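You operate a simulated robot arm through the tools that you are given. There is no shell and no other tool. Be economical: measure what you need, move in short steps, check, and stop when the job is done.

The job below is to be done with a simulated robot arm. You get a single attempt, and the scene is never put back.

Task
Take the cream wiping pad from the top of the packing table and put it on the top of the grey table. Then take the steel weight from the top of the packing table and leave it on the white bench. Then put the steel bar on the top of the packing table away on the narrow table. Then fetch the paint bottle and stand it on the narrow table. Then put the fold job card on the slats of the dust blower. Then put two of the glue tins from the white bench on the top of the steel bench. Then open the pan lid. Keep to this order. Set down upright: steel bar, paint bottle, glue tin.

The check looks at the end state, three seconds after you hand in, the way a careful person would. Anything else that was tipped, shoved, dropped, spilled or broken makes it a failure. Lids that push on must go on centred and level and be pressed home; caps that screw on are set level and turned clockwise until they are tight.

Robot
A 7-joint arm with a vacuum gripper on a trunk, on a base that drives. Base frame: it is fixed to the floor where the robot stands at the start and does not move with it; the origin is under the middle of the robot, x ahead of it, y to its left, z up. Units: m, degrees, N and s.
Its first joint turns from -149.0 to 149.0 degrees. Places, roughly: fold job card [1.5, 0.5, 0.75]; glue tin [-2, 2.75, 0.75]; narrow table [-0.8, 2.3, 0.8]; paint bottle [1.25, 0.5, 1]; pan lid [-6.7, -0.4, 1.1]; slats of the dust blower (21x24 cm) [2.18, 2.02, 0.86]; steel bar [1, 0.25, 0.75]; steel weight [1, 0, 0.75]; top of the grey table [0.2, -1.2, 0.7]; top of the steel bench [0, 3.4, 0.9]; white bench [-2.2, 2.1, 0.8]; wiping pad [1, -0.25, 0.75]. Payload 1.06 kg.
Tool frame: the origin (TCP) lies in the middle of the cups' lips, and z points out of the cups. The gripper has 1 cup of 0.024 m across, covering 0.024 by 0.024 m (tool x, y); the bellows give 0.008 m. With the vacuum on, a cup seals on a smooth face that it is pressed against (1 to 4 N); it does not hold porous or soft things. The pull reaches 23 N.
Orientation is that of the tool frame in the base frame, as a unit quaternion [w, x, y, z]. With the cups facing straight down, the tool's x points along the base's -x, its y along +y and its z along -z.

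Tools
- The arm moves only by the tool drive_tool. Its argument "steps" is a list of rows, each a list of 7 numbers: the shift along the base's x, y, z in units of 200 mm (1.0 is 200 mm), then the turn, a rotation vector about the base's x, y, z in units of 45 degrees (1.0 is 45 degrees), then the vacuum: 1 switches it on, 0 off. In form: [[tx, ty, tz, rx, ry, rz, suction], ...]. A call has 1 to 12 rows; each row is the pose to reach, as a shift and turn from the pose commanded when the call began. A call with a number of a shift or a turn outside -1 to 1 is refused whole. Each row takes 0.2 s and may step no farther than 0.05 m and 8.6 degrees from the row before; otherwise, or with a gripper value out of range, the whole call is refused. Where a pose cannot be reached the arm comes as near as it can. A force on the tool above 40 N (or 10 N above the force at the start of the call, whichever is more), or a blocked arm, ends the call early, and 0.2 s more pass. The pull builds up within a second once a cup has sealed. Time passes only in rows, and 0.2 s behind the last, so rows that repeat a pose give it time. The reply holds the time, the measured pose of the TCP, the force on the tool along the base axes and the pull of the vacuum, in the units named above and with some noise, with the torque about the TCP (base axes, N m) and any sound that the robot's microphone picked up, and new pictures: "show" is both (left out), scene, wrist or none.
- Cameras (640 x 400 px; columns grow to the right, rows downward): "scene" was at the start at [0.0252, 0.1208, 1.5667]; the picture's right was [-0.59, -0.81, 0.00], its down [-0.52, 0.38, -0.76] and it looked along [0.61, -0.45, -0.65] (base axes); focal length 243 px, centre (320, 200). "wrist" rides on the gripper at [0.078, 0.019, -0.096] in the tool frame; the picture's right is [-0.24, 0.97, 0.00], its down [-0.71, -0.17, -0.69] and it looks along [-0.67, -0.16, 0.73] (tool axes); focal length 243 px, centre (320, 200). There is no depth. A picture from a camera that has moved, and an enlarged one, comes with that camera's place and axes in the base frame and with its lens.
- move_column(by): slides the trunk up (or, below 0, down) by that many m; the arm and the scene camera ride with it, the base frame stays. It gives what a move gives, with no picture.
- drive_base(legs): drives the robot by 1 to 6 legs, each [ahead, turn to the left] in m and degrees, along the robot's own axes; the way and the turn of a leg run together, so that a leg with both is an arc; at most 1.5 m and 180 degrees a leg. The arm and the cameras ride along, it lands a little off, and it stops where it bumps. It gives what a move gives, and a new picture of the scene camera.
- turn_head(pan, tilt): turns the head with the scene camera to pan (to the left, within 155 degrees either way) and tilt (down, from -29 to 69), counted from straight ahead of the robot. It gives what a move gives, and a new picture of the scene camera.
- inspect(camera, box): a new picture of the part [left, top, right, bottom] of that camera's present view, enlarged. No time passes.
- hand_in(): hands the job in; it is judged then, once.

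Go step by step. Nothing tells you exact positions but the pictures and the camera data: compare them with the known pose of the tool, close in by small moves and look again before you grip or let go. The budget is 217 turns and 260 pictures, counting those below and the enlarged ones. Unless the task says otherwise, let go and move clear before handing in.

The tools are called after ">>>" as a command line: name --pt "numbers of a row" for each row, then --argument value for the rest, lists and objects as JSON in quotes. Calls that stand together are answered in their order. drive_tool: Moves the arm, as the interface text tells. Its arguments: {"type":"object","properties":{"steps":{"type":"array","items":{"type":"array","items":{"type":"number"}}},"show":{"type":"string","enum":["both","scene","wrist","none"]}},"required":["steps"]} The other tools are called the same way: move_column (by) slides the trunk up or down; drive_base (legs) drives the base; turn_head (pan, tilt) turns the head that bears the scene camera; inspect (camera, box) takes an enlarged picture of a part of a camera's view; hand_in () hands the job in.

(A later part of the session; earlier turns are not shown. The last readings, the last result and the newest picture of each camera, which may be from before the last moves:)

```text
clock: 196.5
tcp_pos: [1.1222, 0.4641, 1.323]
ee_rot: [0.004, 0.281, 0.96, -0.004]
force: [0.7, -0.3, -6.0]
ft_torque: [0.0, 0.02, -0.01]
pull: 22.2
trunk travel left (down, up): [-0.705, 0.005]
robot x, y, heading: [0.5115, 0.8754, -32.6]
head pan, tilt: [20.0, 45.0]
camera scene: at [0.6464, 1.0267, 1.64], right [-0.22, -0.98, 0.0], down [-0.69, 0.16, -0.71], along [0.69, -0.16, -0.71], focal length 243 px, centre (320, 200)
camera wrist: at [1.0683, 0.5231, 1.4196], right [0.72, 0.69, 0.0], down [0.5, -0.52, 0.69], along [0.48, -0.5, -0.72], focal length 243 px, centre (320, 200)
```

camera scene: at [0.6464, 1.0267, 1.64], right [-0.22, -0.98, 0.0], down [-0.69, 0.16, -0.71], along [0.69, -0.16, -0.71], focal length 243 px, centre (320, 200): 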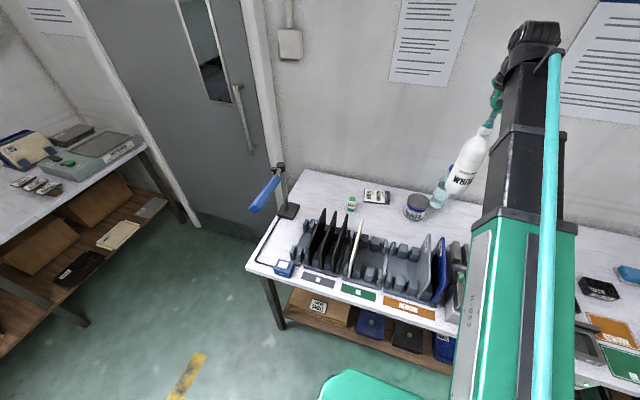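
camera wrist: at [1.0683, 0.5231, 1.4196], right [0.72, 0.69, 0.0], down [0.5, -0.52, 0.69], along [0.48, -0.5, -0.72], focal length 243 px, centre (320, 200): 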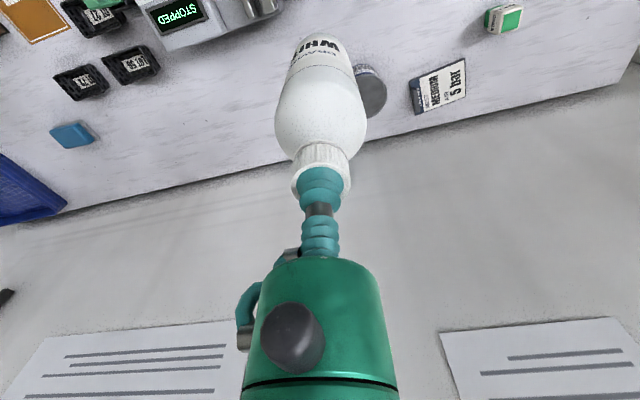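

The bottle hangs straight. I back off, drive to the narrow table's end and face it.

>>> drive_base --legs '[[-0.32, 0], [0, 113], [0.53, 0], [0, 66]]'

```text
clock: 208.9
tcp_pos: [-0.2651, 2.0058, 1.3242]
ee_rot: [-0.004, 0.956, -0.294, -0.004]
force: [-0.3, -1.4, -5.8]
ft_torque: [-0.05, -0.04, 0.0]
pull: 22.5
trunk travel left (down, up): [-0.705, 0.005]
robot x, y, heading: [0.3329, 1.5734, 145.6]
head pan, tilt: [20.0, 45.0]
camera scene: at [0.1998, 1.4292, 1.64], right [0.25, 0.97, 0.0], down [0.69, -0.18, -0.71], along [-0.68, 0.18, -0.71], focal length 243 px, centre (320, 200)
```

scene: 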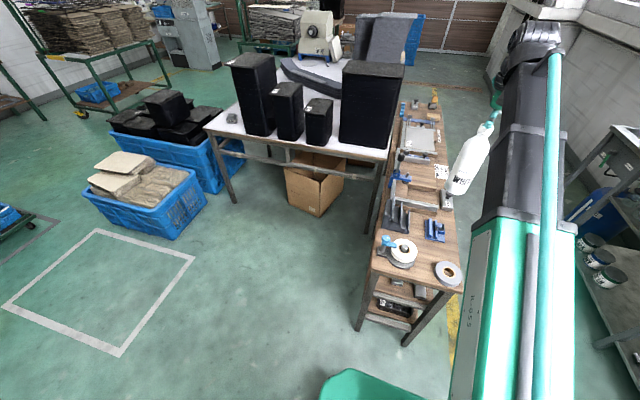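

I zoom in on the patch between the blue fixture and the tape roll.

>>> inspect --camera "scene" --box '[370, 190, 480, 300]'

```text
3.64 times, centred on (425, 245) of scene
camera zoom: at [0.1998, 1.4292, 1.64], right [0.25, 0.97, 0.0], down [0.69, -0.18, -0.71], along [-0.68, 0.18, -0.71], focal length 883 px, centre (-62, 36)
```

zoom: 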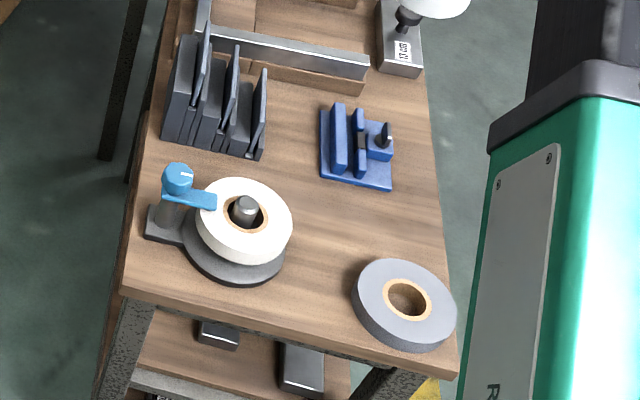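

The patch centre is about (-0.217,2.012). I move over it and lower part way.

>>> drive_tool --pt "0.2 0.02 0 0 0 0 1" --pt "0.24 0.03 -0.15 0 0 0 1" --pt "0.24 0.03 -0.35 0 0 0 1" --pt "0.24 0.03 -0.55 0 0 0 1" --pt "0.24 0.03 -0.75 0 0 0 1" --pt "0.24 0.03 -0.95 0 0 0 1" --pt "0.24 0.03 -1.0 0 0 0 1"

>>> inspect --camera "scene" --box '[370, 180, 490, 300]'

```text
clock: 209.3
tcp_pos: [-0.2362, 2.0091, 1.3224]
ee_rot: [-0.006, 0.954, -0.298, -0.007]
force: [2.0, 2.9, -10.1]
ft_torque: [-0.06, 0.2, 0.18]
pull: 22.5
trunk travel left (down, up): [-0.705, 0.005]
robot x, y, heading: [0.3337, 1.572, 145.5]
head pan, tilt: [20.0, 45.0]
stopped in row 1: the force on the tool passed its limit at 57 N (the readings are from after the stop); the commanded pose is now the measured one
camera scene: at [0.2004, 1.4294, 1.6401], right [0.25, 0.97, 0.0], down [0.69, -0.18, -0.71], along [-0.69, 0.18, -0.71], focal length 243 px, centre (320, 200)
camera wrist: at [-0.1805, 1.9488, 1.4185], right [-0.75, -0.66, 0.0], down [-0.48, 0.53, 0.7], along [-0.46, 0.52, -0.71], focal length 243 px, centre (320, 200)
```

scene: 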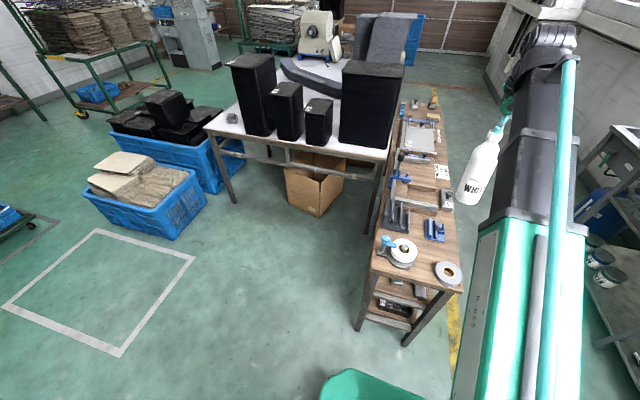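
wrist: 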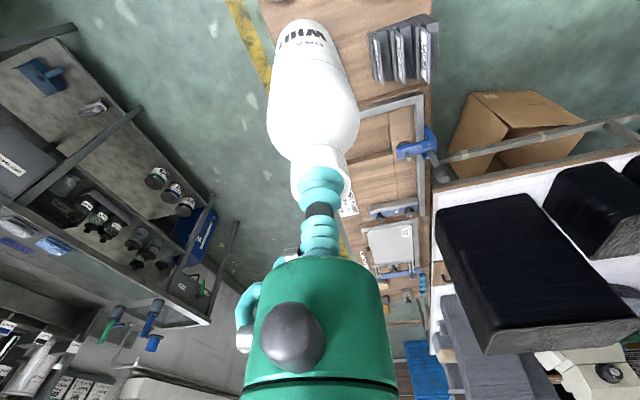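

```text
3.33 times, centred on (430, 240) of scene
camera zoom: at [0.2004, 1.4294, 1.6401], right [0.25, 0.97, 0.0], down [0.69, -0.18, -0.71], along [-0.69, 0.18, -0.71], focal length 809 px, centre (-47, 67)
```

zoom: 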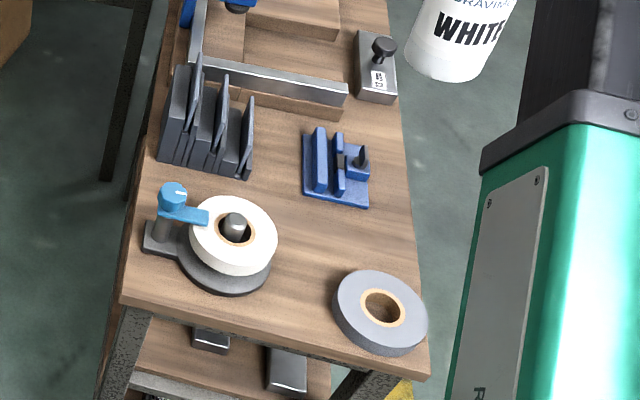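

The bottle touched the forearm when pulled in this high. I first extend and lower, then pull in at the lower height.

>>> drive_tool --pt "-0.1 0.05 -0.05 0 0 0 1" --pt "-0.17 0.08 -0.2 0 0 0 1" --pt "-0.17 0.08 -0.4 0 0 0 1" --pt "-0.17 0.08 -0.6 0 0 0 1" --pt "-0.17 0.08 -0.75 0 0 0 1" --pt "-0.17 0.08 -0.75 0 0 0 1"

```text
clock: 210.7
tcp_pos: [-0.2719, 2.0264, 1.1732]
ee_rot: [-0.006, 0.954, -0.299, -0.009]
force: [-0.6, 0.1, -5.1]
ft_torque: [-0.06, -0.06, -0.04]
pull: 23.0
trunk travel left (down, up): [-0.705, 0.005]
robot x, y, heading: [0.336, 1.5752, 145.5]
head pan, tilt: [20.0, 45.0]
camera scene: at [0.2, 1.4294, 1.64], right [0.25, 0.97, 0.0], down [0.69, -0.18, -0.71], along [-0.68, 0.18, -0.71], focal length 243 px, centre (320, 200)
camera wrist: at [-0.2152, 1.9651, 1.2685], right [-0.75, -0.66, 0.0], down [-0.48, 0.53, 0.7], along [-0.46, 0.52, -0.71], focal length 243 px, centre (320, 200)
```

scene: 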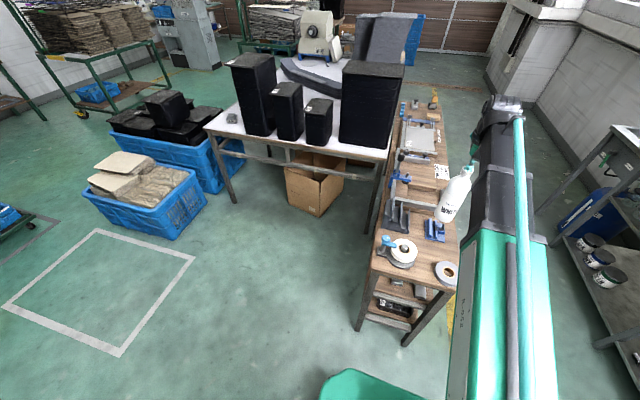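
wrist: 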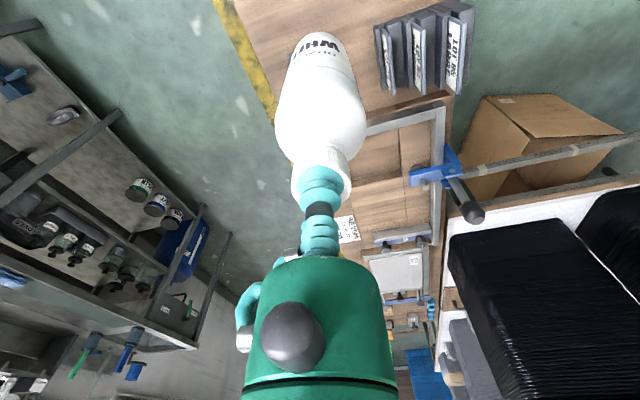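

I back the base 8 cm so that the patch lies at a comfortable reach.

>>> drive_base --legs '[[-0.08, 0]]'

>>> inspect --camera "scene" --box '[370, 150, 510, 290]'

```text
clock: 211.7
tcp_pos: [-0.2025, 1.9791, 1.1733]
ee_rot: [-0.006, 0.954, -0.298, -0.008]
force: [-0.4, -0.3, -5.2]
ft_torque: [-0.07, -0.07, -0.03]
pull: 22.4
trunk travel left (down, up): [-0.705, 0.005]
robot x, y, heading: [0.4, 1.5267, 145.8]
head pan, tilt: [20.0, 45.0]
camera scene: at [0.269, 1.3822, 1.6401], right [0.25, 0.97, 0.0], down [0.68, -0.17, -0.71], along [-0.69, 0.18, -0.71], focal length 243 px, centre (320, 200)
```

scene: 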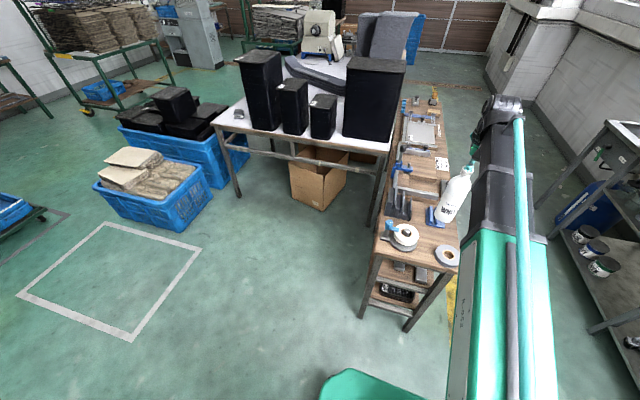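

```text
2.86 times, centred on (440, 220) of scene
camera zoom: at [0.269, 1.3822, 1.6401], right [0.25, 0.97, 0.0], down [0.68, -0.17, -0.71], along [-0.69, 0.18, -0.71], focal length 694 px, centre (-23, 143)
```

zoom: 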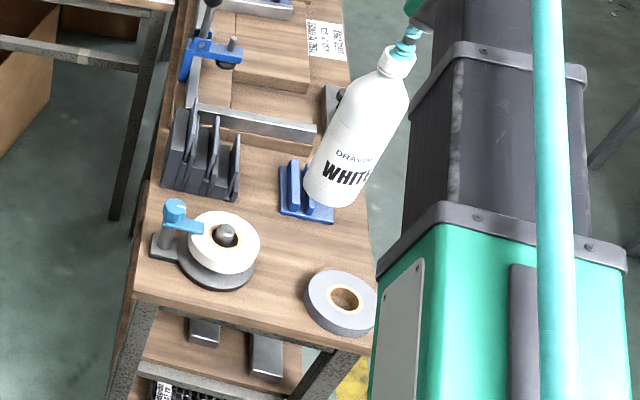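

I level the tool, centre over the patch and lower further.

>>> drive_tool --pt "-0.06 0.1 0 -0.02 -0.015 0 1" --pt "-0.06 0.1 -0.15 -0.02 -0.015 0 1" --pt "-0.06 0.1 -0.3 -0.02 -0.015 0 1" --pt "-0.06 0.1 -0.45 -0.02 -0.015 0 1" --pt "-0.06 0.1 -0.45 -0.02 -0.015 0 1"

>>> inspect --camera "scene" --box '[380, 170, 490, 280]'

```text
clock: 212.9
tcp_pos: [-0.2168, 2.0002, 1.0829]
ee_rot: [0.0, 0.955, -0.298, 0.0]
force: [1.1, -0.2, -6.2]
ft_torque: [0.0, -0.04, -0.02]
pull: 22.8
trunk travel left (down, up): [-0.705, 0.005]
robot x, y, heading: [0.4028, 1.5278, 145.6]
head pan, tilt: [20.0, 45.0]
camera scene: at [0.2673, 1.3834, 1.64], right [0.25, 0.97, 0.0], down [0.69, -0.17, -0.71], along [-0.68, 0.17, -0.71], focal length 243 px, centre (320, 200)
camera wrist: at [-0.1611, 1.9414, 1.1799], right [-0.75, -0.66, 0.0], down [-0.48, 0.54, 0.69], along [-0.46, 0.51, -0.73], focal length 243 px, centre (320, 200)
```

scene: 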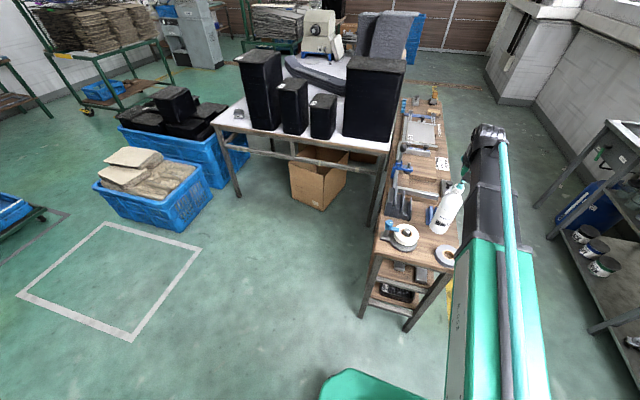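
wrist: 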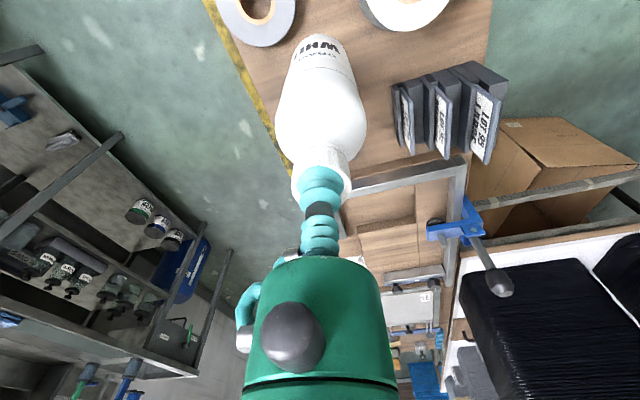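

```text
3.64 times, centred on (435, 225) of scene
camera zoom: at [0.2673, 1.3834, 1.64], right [0.25, 0.97, 0.0], down [0.69, -0.17, -0.71], along [-0.68, 0.17, -0.71], focal length 883 px, centre (-98, 109)
```

zoom: 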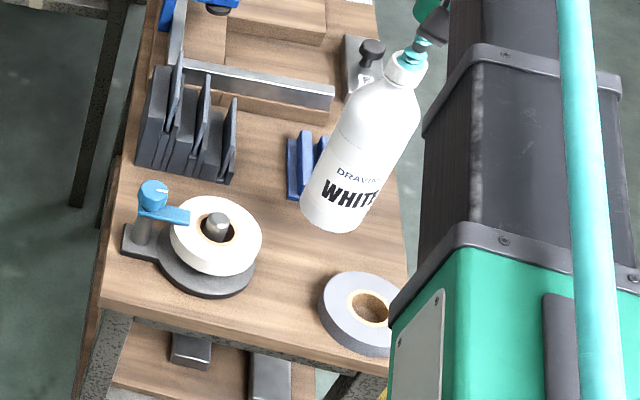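

The landing spot keeps over 2 cm from every neighbour. I lower toward contact (expected near TCP 1.008).

>>> drive_tool --pt "0 0 -0.1 0 0 0 1" --pt "0 0 -0.2 0 0 0 1" --pt "0 0 -0.28 0 0 0 1" --pt "0 0 -0.31 0 0 0 1" --pt "0 0 -0.31 0 0 0 1" --show "none"

>>> inspect --camera "scene" --box '[380, 170, 490, 280]'

```text
clock: 214.1
tcp_pos: [-0.2147, 1.9999, 1.0213]
ee_rot: [0.0, 0.955, -0.298, 0.001]
force: [0.1, -0.4, -5.5]
ft_torque: [0.0, -0.03, -0.04]
pull: 22.4
trunk travel left (down, up): [-0.705, 0.005]
robot x, y, heading: [0.4026, 1.5267, 145.9]
head pan, tilt: [20.0, 45.0]
```

```text
3.64 times, centred on (435, 225) of scene
camera zoom: at [0.2673, 1.3834, 1.64], right [0.25, 0.97, 0.0], down [0.69, -0.17, -0.71], along [-0.68, 0.17, -0.71], focal length 883 px, centre (-98, 109)
```

zoom: 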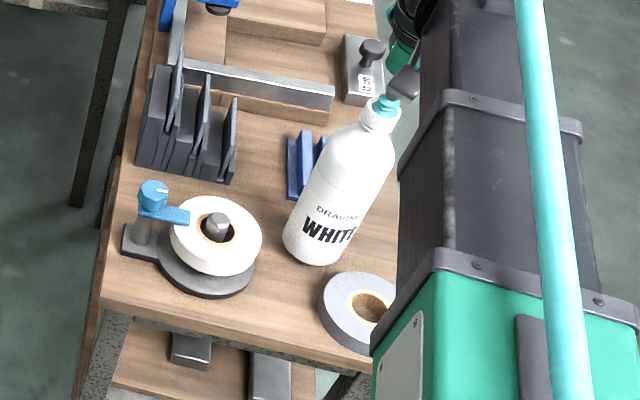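

>>> drive_tool --pt "0 0 -0.02 0 0 0 1" --pt "0 0 -0.035 0 0 0 1" --pt "0 0 -0.05 0 0 0 1" --pt "0 0 -0.05 0 0 0 1" --show "none"

>>> drive_tool --pt "0 0 -0.01 0 0 0 1" --pt "0 0 -0.02 0 0 0 1" --pt "0 0 -0.02 0 0 0 1" --show "none"

```text
clock: 215.1
tcp_pos: [-0.2164, 1.9988, 1.0121]
ee_rot: [0.0, 0.955, -0.298, 0.0]
force: [-0.1, 0.6, -6.1]
ft_torque: [-0.02, -0.04, 0.0]
pull: 23.0
trunk travel left (down, up): [-0.705, 0.005]
robot x, y, heading: [0.4005, 1.5275, 145.7]
head pan, tilt: [20.0, 45.0]
```

```text
clock: 215.9
tcp_pos: [-0.2161, 1.9993, 1.0076]
ee_rot: [0.0, 0.955, -0.298, 0.0]
force: [-0.4, -0.1, -5.4]
ft_torque: [-0.03, -0.06, -0.02]
pull: 23.1
trunk travel left (down, up): [-0.705, 0.005]
robot x, y, heading: [0.4064, 1.5295, 146.0]
head pan, tilt: [20.0, 45.0]
```

>>> drive_tool --pt "0 0 -0.01 0 0 0 1" --pt "0 0 -0.015 0 0 0 1" --pt "0 0 -0.015 0 0 0 1" --show "none"

>>> drive_tool --pt "0 0 -0.005 0 0 0 1" --pt "0 0 -0.01 0 0 0 1" --pt "0 0 -0.01 0 0 0 1" --show "none"

```text
clock: 216.7
tcp_pos: [-0.2144, 1.9985, 1.0056]
ee_rot: [0.0, 0.955, -0.298, -0.001]
force: [1.1, -1.1, 7.5]
ft_torque: [-0.02, -0.04, -0.01]
pull: 22.8
trunk travel left (down, up): [-0.705, 0.005]
robot x, y, heading: [0.4028, 1.532, 145.7]
head pan, tilt: [20.0, 45.0]
```

```text
clock: 217.5
tcp_pos: [-0.2153, 1.9983, 1.0042]
ee_rot: [-0.001, 0.954, -0.299, 0.0]
force: [1.7, -0.5, 14.4]
ft_torque: [-0.01, 0.01, 0.01]
pull: 22.5
trunk travel left (down, up): [-0.705, 0.005]
robot x, y, heading: [0.403, 1.5238, 145.9]
head pan, tilt: [20.0, 45.0]
```

Contact is firm. I release and rise straight up.

>>> drive_tool --pt "0 0 0.01 0 0 0 0" --pt "0 0 0.015 0 0 0 0" --pt "0 0 0.015 0 0 0 0" --pt "0 0 0.015 0 0 0 0" --pt "0 0 0.015 0 0 0 0" --pt "0 0 0.04 0 0 0 0" --pt "0 0 0.1 0 0 0 0" --pt "0 0 0.3 0 0 0 0" --pt "0 0 0.5 0 0 0 0" --pt "0 0 0.7 0 0 0 0" --pt "0 0 0.85 0 0 0 0" --show "scene"

```text
clock: 219.9
tcp_pos: [-0.2171, 1.9989, 1.1727]
ee_rot: [0.0, 0.954, -0.298, 0.001]
force: [0.1, 0.6, 0.3]
ft_torque: [0.01, 0.0, -0.06]
pull: 0.1
trunk travel left (down, up): [-0.705, 0.005]
robot x, y, heading: [0.4019, 1.5264, 146.0]
head pan, tilt: [20.0, 45.0]
camera scene: at [0.2679, 1.383, 1.64], right [0.25, 0.97, 0.0], down [0.69, -0.17, -0.71], along [-0.69, 0.17, -0.71], focal length 243 px, centre (320, 200)
```

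scene: 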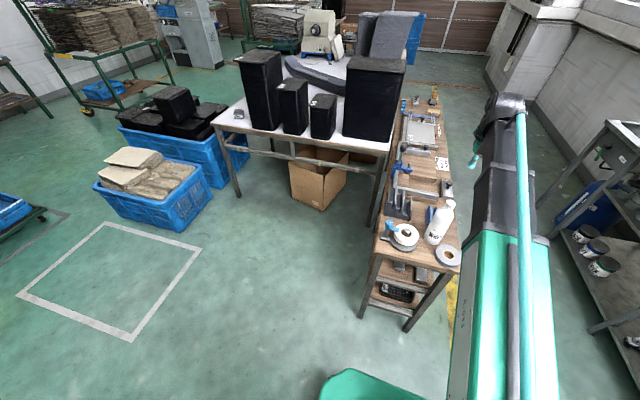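

The bottle stands. Now I fetch the fold job card, at about (1.41,0.57): drive to face it.

>>> drive_base --legs '[[0, 100], [0, 46.5], [0.45, 0], [0, 34.5], [0.16, 0]]'

>>> turn_head --pan 80 --tilt 35

```text
clock: 231.7
tcp_pos: [1.345, 0.5653, 1.1703]
ee_rot: [-0.001, 0.287, 0.958, 0.0]
force: [1.5, -0.6, 0.6]
ft_torque: [-0.01, 0.01, 0.04]
pull: 0.0
trunk travel left (down, up): [-0.705, 0.005]
robot x, y, heading: [0.7144, 1.0244, -32.7]
head pan, tilt: [20.0, 45.0]
camera scene: at [0.8516, 1.1714, 1.64], right [-0.23, -0.97, 0.0], down [-0.69, 0.16, -0.71], along [0.69, -0.16, -0.71], focal length 243 px, centre (320, 200)
```

scene: 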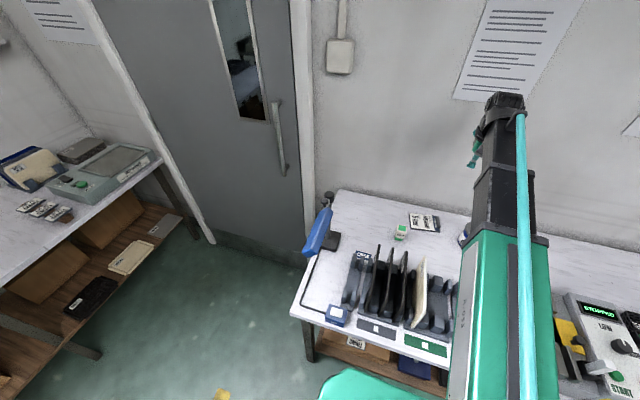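

```text
clock: 233.0
tcp_pos: [1.3436, 0.5659, 1.171]
ee_rot: [0.001, 0.288, 0.958, 0.0]
force: [0.2, 1.2, -0.1]
ft_torque: [0.0, -0.01, 0.0]
pull: 0.1
trunk travel left (down, up): [-0.705, 0.005]
robot x, y, heading: [0.7142, 1.0192, -33.1]
head pan, tilt: [80.0, 35.0]
camera scene: at [0.8311, 1.2549, 1.6548], right [0.73, -0.68, 0.0], down [-0.39, -0.42, -0.82], along [0.56, 0.6, -0.57], focal length 243 px, centre (320, 200)
```

scene: 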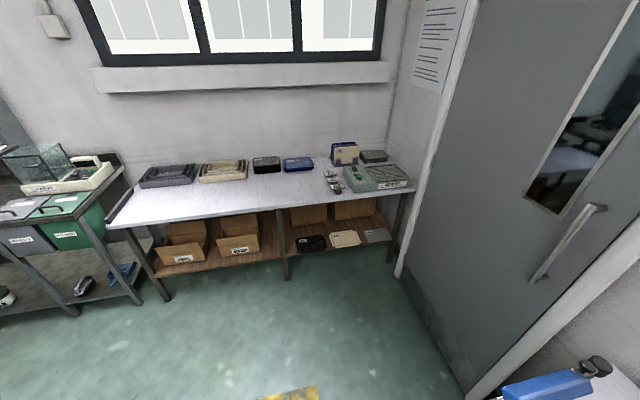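

The dust blower's grille is the green-grey device on the table across, near (2.15,1.98). I zoom in on it and on the card.

>>> inspect --camera "scene" --box '[310, 130, 430, 210]'

>>> turn_head --pan 20 --tilt 50

>>> inspect --camera "scene" --box '[340, 130, 480, 230]'

>>> inspect --camera "wrist" --box '[160, 0, 480, 200]'

```text
5.00 times, centred on (370, 170) of scene
camera zoom: at [0.8311, 1.2549, 1.6548], right [0.73, -0.68, 0.0], down [-0.39, -0.42, -0.82], along [0.56, 0.6, -0.57], focal length 1214 px, centre (70, 350)
```

zoom: 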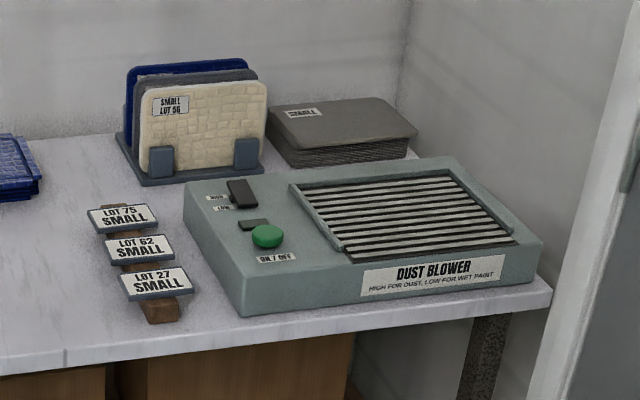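

```text
clock: 234.3
tcp_pos: [1.3441, 0.5659, 1.1727]
ee_rot: [0.0, 0.287, 0.958, 0.0]
force: [-0.4, 0.7, 0.0]
ft_torque: [0.01, 0.01, 0.02]
pull: 0.1
trunk travel left (down, up): [-0.705, 0.005]
robot x, y, heading: [0.7117, 1.0237, -33.2]
head pan, tilt: [20.0, 50.0]
camera scene: at [0.8461, 1.1732, 1.6331], right [-0.22, -0.97, 0.0], down [-0.75, 0.17, -0.64], along [0.63, -0.14, -0.77], focal length 243 px, centre (320, 200)
```

scene: 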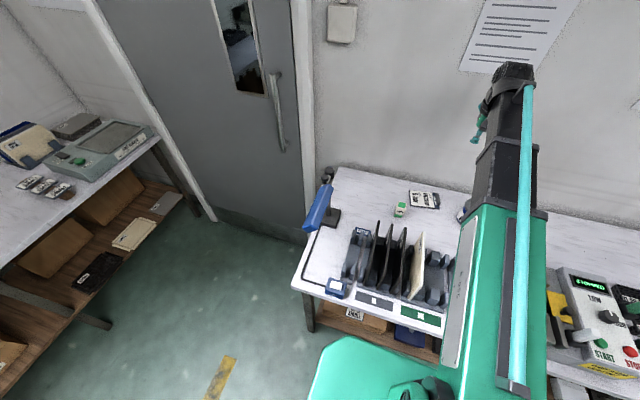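

```text
4.00 times, centred on (410, 180) of scene
camera zoom: at [0.8461, 1.1732, 1.6331], right [-0.22, -0.97, 0.0], down [-0.75, 0.17, -0.64], along [0.63, -0.14, -0.77], focal length 971 px, centre (-40, 280)
```

zoom: 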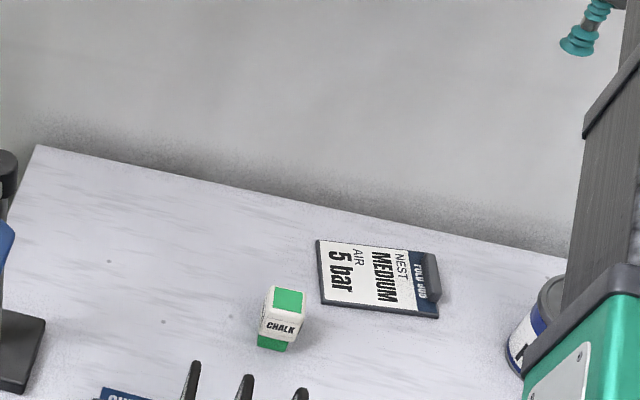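

```text
2.00 times, centred on (320, 100) of wrist
camera zoom: at [1.2902, 0.6267, 1.2692], right [0.73, 0.68, 0.0], down [0.5, -0.53, 0.69], along [0.47, -0.5, -0.73], focal length 485 px, centre (320, 400)
```

zoom: 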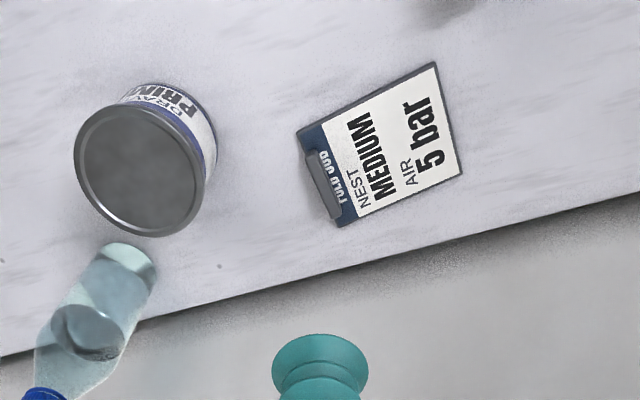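

The card's centre is about (1.417,0.574,0.815). I move above it.

>>> drive_tool --pt "0.15 0.02 -0.1 0 0 0 0" --pt "0.3 0.03 -0.25 0 0 0 0" --pt "0.365 0.04 -0.45 0 0 0 0" --pt "0.365 0.04 -0.65 0 0 0 0" --pt "0.365 0.04 -0.85 0 0 0 0" --pt "0.365 0.04 -1.0 0 0 0 0" --show "none"

>>> drive_tool --pt "0 0 -0.2 0 0 0 0" --pt "0 0 -0.5 0 0 0 0" --pt "0 0 -0.5 0 0 0 0" --show "wrist"

>>> inspect --camera "scene" --box '[370, 150, 490, 240]'

```text
clock: 235.7
tcp_pos: [1.4178, 0.5751, 0.9729]
ee_rot: [0.001, 0.287, 0.958, 0.0]
force: [-0.2, -0.5, 0.3]
ft_torque: [-0.02, 0.0, 0.0]
pull: 0.0
trunk travel left (down, up): [-0.705, 0.005]
robot x, y, heading: [0.7148, 1.0244, -32.9]
head pan, tilt: [20.0, 50.0]
```

```text
refused: row 2 steps farther than a row can; nothing moved
```

```text
4.44 times, centred on (430, 195) of scene
camera zoom: at [0.8463, 1.1731, 1.6331], right [-0.23, -0.97, 0.0], down [-0.75, 0.17, -0.64], along [0.63, -0.14, -0.77], focal length 1079 px, centre (-169, 222)
```

zoom: 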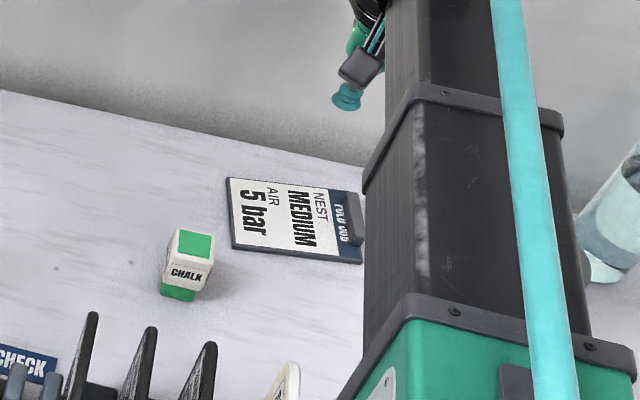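

>>> drive_tool --pt "0 0 -0.2 0 0 0 0" --pt "0 0 -0.4 0 0 0 0" --pt "0 0 -0.55 0 0 0 0" --pt "0 0 -0.55 0 0 0 0" --show "wrist"

```text
clock: 236.7
tcp_pos: [1.4158, 0.5732, 0.8624]
ee_rot: [0.001, 0.288, 0.958, -0.001]
force: [1.2, 0.3, 0.1]
ft_torque: [0.01, -0.01, 0.01]
pull: 0.2
trunk travel left (down, up): [-0.705, 0.005]
robot x, y, heading: [0.7136, 1.0215, -33.1]
head pan, tilt: [20.0, 50.0]
camera wrist: at [1.3624, 0.6348, 0.9591], right [0.73, 0.68, 0.0], down [0.5, -0.53, 0.69], along [0.47, -0.5, -0.73], focal length 243 px, centre (320, 200)
```

wrist: 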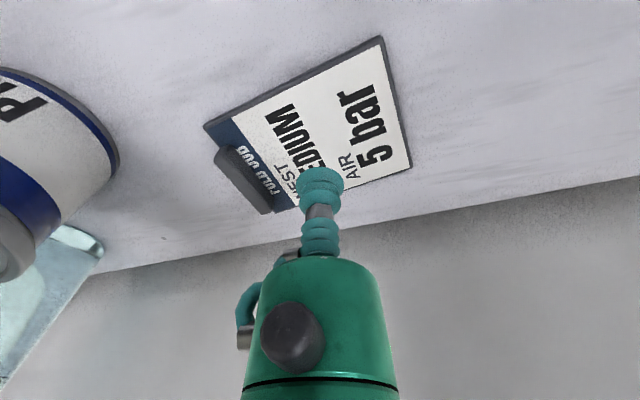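

Centred on the card. I descend and press gently with the vacuum on.

>>> drive_tool --pt "0 0 -0.1 0 0 0 1" --pt "0 0 -0.18 0 0 0 1" --pt "0 0 -0.21 0 0 0 1" --pt "0 0 -0.225 0 0 0 1" --pt "0 0 -0.235 0 0 0 1" --pt "0 0 -0.235 0 0 0 1" --pt "0 0 -0.235 0 0 0 1" --show "none"

```text
clock: 238.3
tcp_pos: [1.4165, 0.5752, 0.8146]
ee_rot: [0.001, 0.287, 0.958, 0.0]
force: [0.3, -0.4, 0.0]
ft_torque: [0.0, 0.02, -0.04]
pull: 0.1
trunk travel left (down, up): [-0.705, 0.005]
robot x, y, heading: [0.7115, 1.0224, -33.2]
head pan, tilt: [20.0, 50.0]
```

>>> drive_tool --pt "0 0 -0.015 0 0 0 1" --pt "0 0 -0.03 0 0 0 1" --pt "0 0 -0.03 0 0 0 1" --pt "0 0 -0.03 0 0 0 1" --pt "0 0 -0.03 0 0 0 1" --show "none"

```text
clock: 239.5
tcp_pos: [1.4161, 0.5727, 0.8097]
ee_rot: [-0.001, 0.287, 0.958, 0.0]
force: [0.6, 0.2, -0.6]
ft_torque: [0.01, 0.0, -0.02]
pull: 22.9
trunk travel left (down, up): [-0.705, 0.005]
robot x, y, heading: [0.7147, 1.0261, -33.0]
head pan, tilt: [20.0, 50.0]
```

Sealed. I lift high and drive to the dust blower.

>>> drive_tool --pt "0 0 0.1 0 0 0 1" --pt "0 0 0.3 0 0 0 1" --pt "0 0 0.5 0 0 0 1" --pt "0 0 0.7 0 0 0 1" --pt "0 0 0.9 0 0 0 1" --pt "0 0 1.0 0 0 0 1" --show "none"

>>> drive_tool --pt "-0.1 0.06 0.15 0 0 0 1" --pt "-0.2 0.12 0.35 0 0 0 1" --pt "-0.3 0.18 0.55 0 0 0 1" --pt "-0.35 0.22 0.75 0 0 0 1" --pt "-0.35 0.22 0.95 0 0 0 1" --show "wrist"

>>> drive_base --legs '[[-0.3, 0], [0, 57.6]]'

```text
clock: 240.9
tcp_pos: [1.4165, 0.5747, 1.0089]
ee_rot: [0.0, 0.287, 0.958, 0.0]
force: [0.7, -0.3, -0.8]
ft_torque: [0.03, 0.0, -0.01]
pull: 22.5
trunk travel left (down, up): [-0.705, 0.005]
robot x, y, heading: [0.7147, 1.0197, -32.9]
head pan, tilt: [20.0, 50.0]
```

```text
clock: 242.1
tcp_pos: [1.3469, 0.6189, 1.1991]
ee_rot: [0.001, 0.288, 0.958, 0.0]
force: [0.4, -0.5, -0.2]
ft_torque: [0.0, 0.0, -0.02]
pull: 23.0
trunk travel left (down, up): [-0.705, 0.005]
robot x, y, heading: [0.7142, 1.025, -32.8]
head pan, tilt: [20.0, 50.0]
camera wrist: at [1.2927, 0.6792, 1.296], right [0.73, 0.68, 0.0], down [0.5, -0.53, 0.69], along [0.47, -0.5, -0.73], focal length 243 px, centre (320, 200)
```

wrist: 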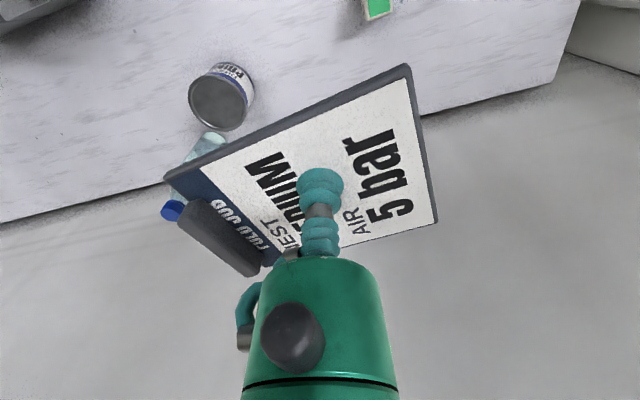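

```text
clock: 246.7
tcp_pos: [1.1398, 1.5105, 1.1975]
ee_rot: [0.0, -0.214, 0.977, 0.0]
force: [-0.2, 0.6, 0.1]
ft_torque: [0.03, 0.03, -0.01]
pull: 23.0
trunk travel left (down, up): [-0.705, 0.005]
robot x, y, heading: [0.4619, 1.181, 25.3]
head pan, tilt: [20.0, 50.0]
camera scene: at [0.4063, 1.3755, 1.6331], right [0.71, -0.7, 0.0], down [-0.54, -0.54, -0.64], along [0.45, 0.46, -0.77], focal length 243 px, centre (320, 200)
```

scene: 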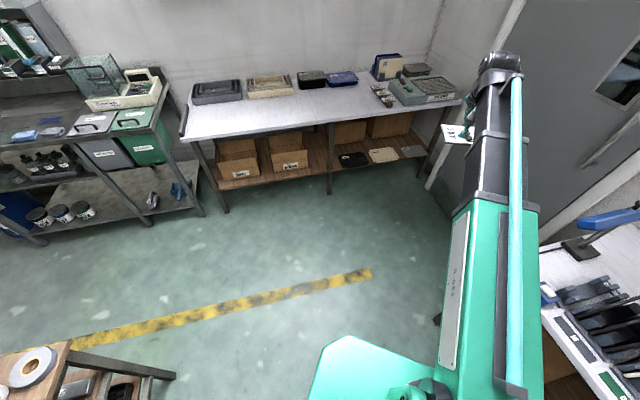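

>>> drive_base --legs '[[1.1, 0]]'

>>> turn_head --pan 20 --tilt 45

>>> inspect --camera "scene" --box '[300, 130, 520, 270]'

```text
clock: 252.3
tcp_pos: [2.1287, 1.9805, 1.1982]
ee_rot: [0.0, -0.216, 0.976, 0.0]
force: [0.3, -1.0, -1.1]
ft_torque: [-0.02, 0.01, 0.0]
pull: 22.9
trunk travel left (down, up): [-0.705, 0.005]
robot x, y, heading: [1.4527, 1.6546, 25.6]
head pan, tilt: [20.0, 50.0]
camera scene: at [1.3964, 1.8434, 1.6331], right [0.71, -0.7, 0.0], down [-0.54, -0.55, -0.64], along [0.45, 0.46, -0.77], focal length 243 px, centre (320, 200)
```

scene: 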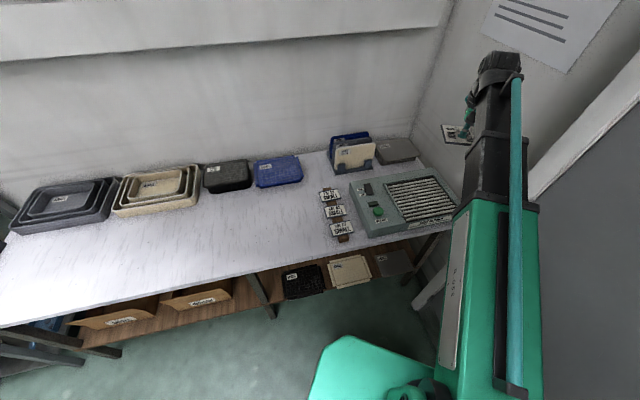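

```text
clock: 252.9
tcp_pos: [2.1301, 1.9793, 1.198]
ee_rot: [0.001, -0.217, 0.976, 0.0]
force: [-0.1, 0.3, 0.2]
ft_torque: [-0.01, -0.01, 0.0]
pull: 22.7
trunk travel left (down, up): [-0.705, 0.005]
robot x, y, heading: [1.4511, 1.6531, 25.5]
head pan, tilt: [20.0, 45.0]
camera scene: at [1.3991, 1.8463, 1.64], right [0.71, -0.7, 0.0], down [-0.5, -0.5, -0.71], along [0.5, 0.5, -0.71], focal length 243 px, centre (320, 200)
```

scene: 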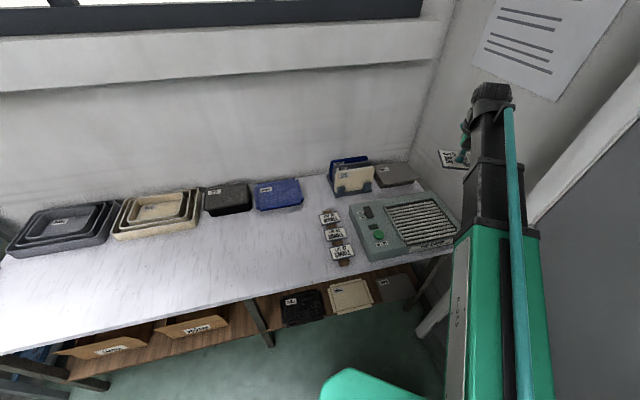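

```text
2.86 times, centred on (410, 200) of scene
camera zoom: at [1.3991, 1.8463, 1.64], right [0.71, -0.7, 0.0], down [-0.5, -0.5, -0.71], along [0.5, 0.5, -0.71], focal length 694 px, centre (63, 200)
```

zoom: 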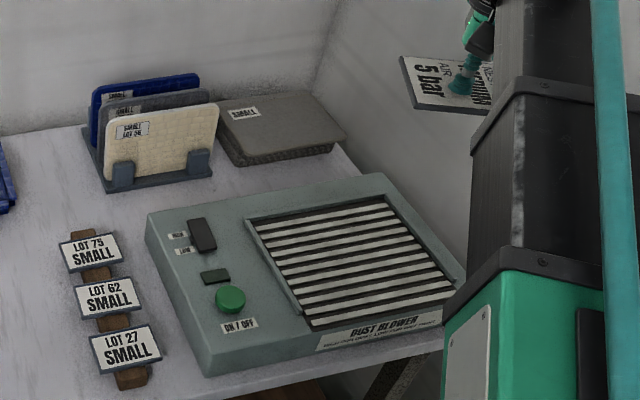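

The slats' centre is about (2.162,2.017,0.86). I move over it and lower.

>>> drive_tool --pt "0.1 0.1 -0.1 0 0 0 1" --pt "0.16 0.19 -0.25 0 0 0 1" --pt "0.16 0.19 -0.45 0 0 0 1" --pt "0.16 0.19 -0.65 0 0 0 1" --pt "0.16 0.19 -0.85 0 0 0 1" --pt "0.16 0.19 -1.0 0 0 0 1" --pt "0.16 0.19 -1.0 0 0 0 1"

>>> inspect --camera "scene" --box '[340, 150, 500, 270]'

```text
clock: 254.6
tcp_pos: [2.1613, 2.0177, 0.9991]
ee_rot: [0.001, -0.216, 0.976, 0.0]
force: [-1.0, 0.8, -1.1]
ft_torque: [0.01, 0.04, -0.03]
pull: 22.7
trunk travel left (down, up): [-0.705, 0.005]
robot x, y, heading: [1.4544, 1.6527, 25.4]
head pan, tilt: [20.0, 45.0]
camera scene: at [1.3991, 1.8462, 1.64], right [0.71, -0.7, 0.0], down [-0.5, -0.5, -0.71], along [0.5, 0.5, -0.71], focal length 243 px, centre (320, 200)
camera wrist: at [2.0836, 2.0039, 1.0951], right [-0.2, 0.98, 0.0], down [0.71, 0.14, 0.69], along [0.67, 0.14, -0.73], focal length 243 px, centre (320, 200)
```

scene: 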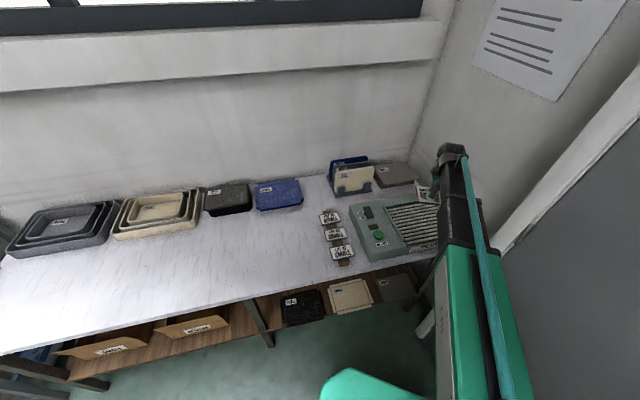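
wrist: 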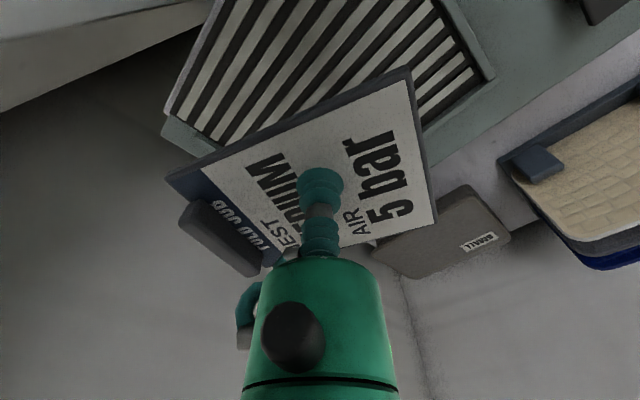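

```text
3.33 times, centred on (420, 210) of scene
camera zoom: at [1.3991, 1.8462, 1.64], right [0.71, -0.7, 0.0], down [-0.5, -0.5, -0.71], along [0.5, 0.5, -0.71], focal length 809 px, centre (-13, 167)
```

zoom: 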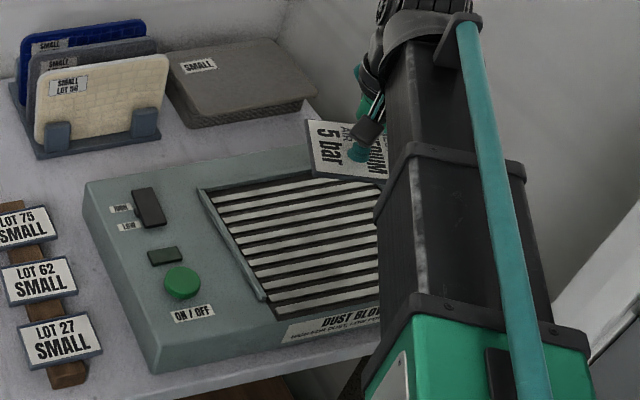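

Landing at the centre checks out; the slats' far corner is hidden behind the card. I lower.

>>> drive_tool --pt "0.02 0.02 -0.15 0 0 0 1" --pt "0.02 0.02 -0.3 0 0 0 1" --pt "0.02 0.02 -0.45 0 0 0 1" --pt "0.02 0.02 -0.53 0 0 0 1" --pt "0.02 0.02 -0.53 0 0 0 1" --show "wrist"

>>> inspect --camera "scene" --box '[350, 170, 470, 260]'

```text
clock: 255.8
tcp_pos: [2.1657, 2.021, 0.893]
ee_rot: [0.001, -0.216, 0.976, -0.001]
force: [0.2, 0.1, -0.2]
ft_torque: [-0.03, 0.0, -0.01]
pull: 23.3
trunk travel left (down, up): [-0.705, 0.005]
robot x, y, heading: [1.4542, 1.6547, 25.4]
head pan, tilt: [20.0, 45.0]
camera wrist: at [2.0871, 2.0067, 0.9889], right [-0.2, 0.98, 0.0], down [0.71, 0.14, 0.69], along [0.67, 0.14, -0.73], focal length 243 px, centre (320, 200)
```

wrist: 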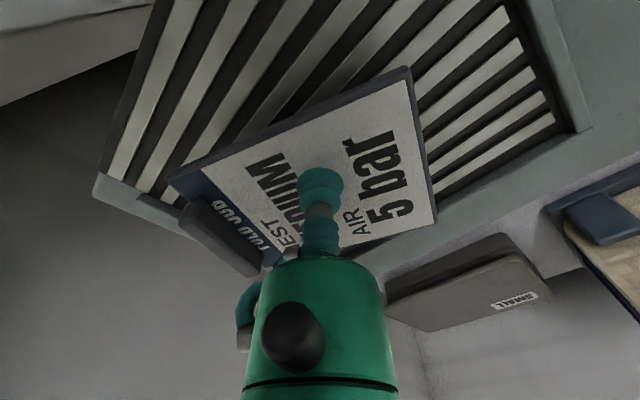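

```text
4.44 times, centred on (410, 215) of scene
camera zoom: at [1.3991, 1.8462, 1.64], right [0.71, -0.7, 0.0], down [-0.5, -0.5, -0.71], along [0.5, 0.5, -0.71], focal length 1079 px, centre (-80, 133)
```

zoom: 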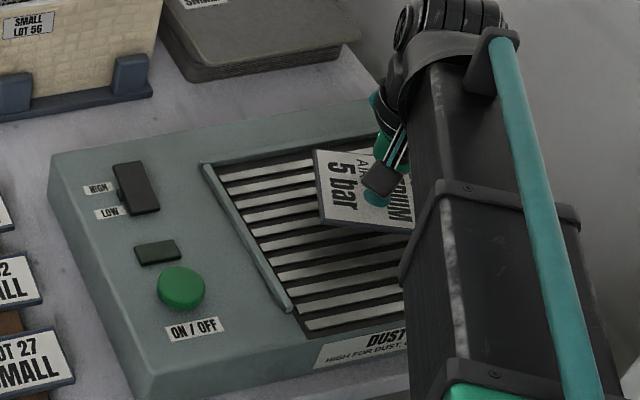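

After landing, the clip corner would come close to the far frame edge, so I shift about 2 cm back toward the robot and lower.

>>> drive_tool --pt "-0.11 -0.015 0 0 0 0 1" --pt "-0.11 -0.015 -0.05 0 0 0 1" --pt "-0.11 -0.015 -0.08 0 0 0 1" --pt "-0.11 -0.015 -0.08 0 0 0 1" --show "wrist"

```text
clock: 256.8
tcp_pos: [2.143, 2.0202, 0.8774]
ee_rot: [0.0, -0.216, 0.976, 0.001]
force: [-0.7, 0.2, -0.7]
ft_torque: [-0.01, 0.03, 0.01]
pull: 23.2
trunk travel left (down, up): [-0.705, 0.005]
robot x, y, heading: [1.4505, 1.6546, 25.5]
head pan, tilt: [20.0, 45.0]
camera wrist: at [2.0648, 2.0046, 0.9731], right [-0.2, 0.98, 0.0], down [0.71, 0.14, 0.69], along [0.67, 0.14, -0.73], focal length 243 px, centre (320, 200)
```

wrist: 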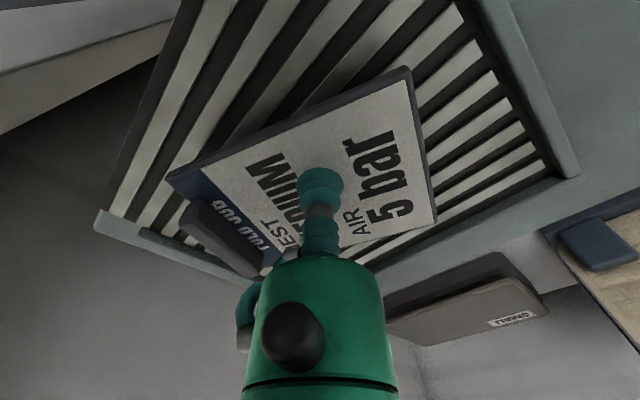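

>>> drive_tool --pt "-0.03 0 -0.02 0 0 0 1" --pt "-0.03 0 -0.035 0 0 0 1" --pt "-0.03 0 -0.035 0 0 0 1" --show "none"

>>> drive_tool --pt "0 0 -0.01 0 0 0 1" --pt "0 0 -0.015 0 0 0 1" --pt "0 0 -0.015 0 0 0 1" --show "none"

>>> drive_tool --pt "0 0 -0.01 0 0 0 1" --pt "0 0 -0.015 0 0 0 1" --pt "0 0 -0.015 0 0 0 1" --show "wrist"

```text
clock: 257.6
tcp_pos: [2.137, 2.0201, 0.8687]
ee_rot: [0.001, -0.217, 0.976, -0.001]
force: [-0.2, -0.6, -0.7]
ft_torque: [-0.01, 0.02, -0.01]
pull: 22.8
trunk travel left (down, up): [-0.705, 0.005]
robot x, y, heading: [1.4519, 1.6514, 25.3]
head pan, tilt: [20.0, 45.0]
```

```text
clock: 258.4
tcp_pos: [2.1371, 2.0196, 0.8664]
ee_rot: [-0.001, -0.216, 0.976, 0.0]
force: [-0.4, -0.1, 0.0]
ft_torque: [-0.01, -0.02, 0.01]
pull: 22.9
trunk travel left (down, up): [-0.705, 0.005]
robot x, y, heading: [1.4559, 1.6543, 25.6]
head pan, tilt: [20.0, 45.0]
```

```text
clock: 259.1
tcp_pos: [2.1363, 2.0193, 0.8638]
ee_rot: [0.0, -0.216, 0.976, 0.0]
force: [-0.5, 0.4, 0.4]
ft_torque: [0.0, 0.0, 0.03]
pull: 23.0
trunk travel left (down, up): [-0.705, 0.005]
robot x, y, heading: [1.4491, 1.6545, 25.2]
head pan, tilt: [20.0, 45.0]
camera wrist: at [2.059, 2.005, 0.9601], right [-0.2, 0.98, 0.0], down [0.71, 0.14, 0.69], along [0.67, 0.14, -0.73], focal length 243 px, centre (320, 200)
```

wrist: 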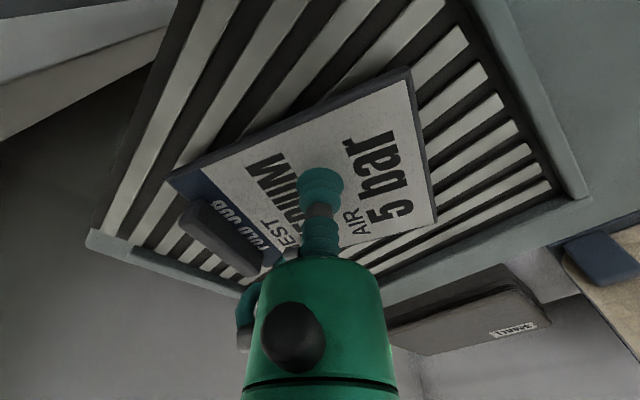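

>>> drive_tool --pt "0 0 -0.01 0 0 0 1" --pt "0 0 -0.02 0 0 0 1" --pt "0 0 -0.02 0 0 0 1" --show "none"

>>> drive_tool --pt "0 0 -0.01 0 0 0 1" --pt "0 0 -0.015 0 0 0 1" --pt "0 0 -0.015 0 0 0 1" --show "none"

>>> drive_tool --pt "0 0 -0.01 0 0 0 1" --pt "0 0 -0.015 0 0 0 1" --pt "0 0 -0.015 0 0 0 1" --show "wrist"

```text
clock: 259.9
tcp_pos: [2.1368, 2.0193, 0.8595]
ee_rot: [0.001, -0.217, 0.976, 0.0]
force: [0.3, -0.7, -0.3]
ft_torque: [0.02, 0.01, -0.02]
pull: 23.1
trunk travel left (down, up): [-0.705, 0.005]
robot x, y, heading: [1.4554, 1.6564, 25.4]
head pan, tilt: [20.0, 45.0]
```

```text
clock: 260.8
tcp_pos: [2.1365, 2.0195, 0.8583]
ee_rot: [0.001, -0.216, 0.976, 0.001]
force: [-0.6, -0.6, 3.0]
ft_torque: [-0.04, -0.02, 0.03]
pull: 23.6
trunk travel left (down, up): [-0.705, 0.005]
robot x, y, heading: [1.4536, 1.6548, 25.4]
head pan, tilt: [20.0, 45.0]
```

```text
clock: 261.6
tcp_pos: [2.1369, 2.0195, 0.8549]
ee_rot: [0.0, -0.216, 0.976, 0.0]
force: [4.3, 1.5, 16.4]
ft_torque: [-0.03, 0.01, 0.02]
pull: 23.6
trunk travel left (down, up): [-0.705, 0.005]
robot x, y, heading: [1.4523, 1.6553, 25.3]
head pan, tilt: [20.0, 45.0]
camera wrist: at [2.0589, 2.0049, 0.951], right [-0.2, 0.98, 0.0], down [0.71, 0.14, 0.69], along [0.67, 0.14, -0.73], focal length 243 px, centre (320, 200)
```

wrist: 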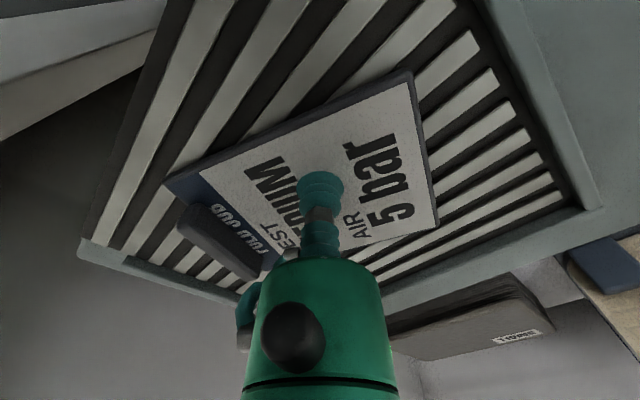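

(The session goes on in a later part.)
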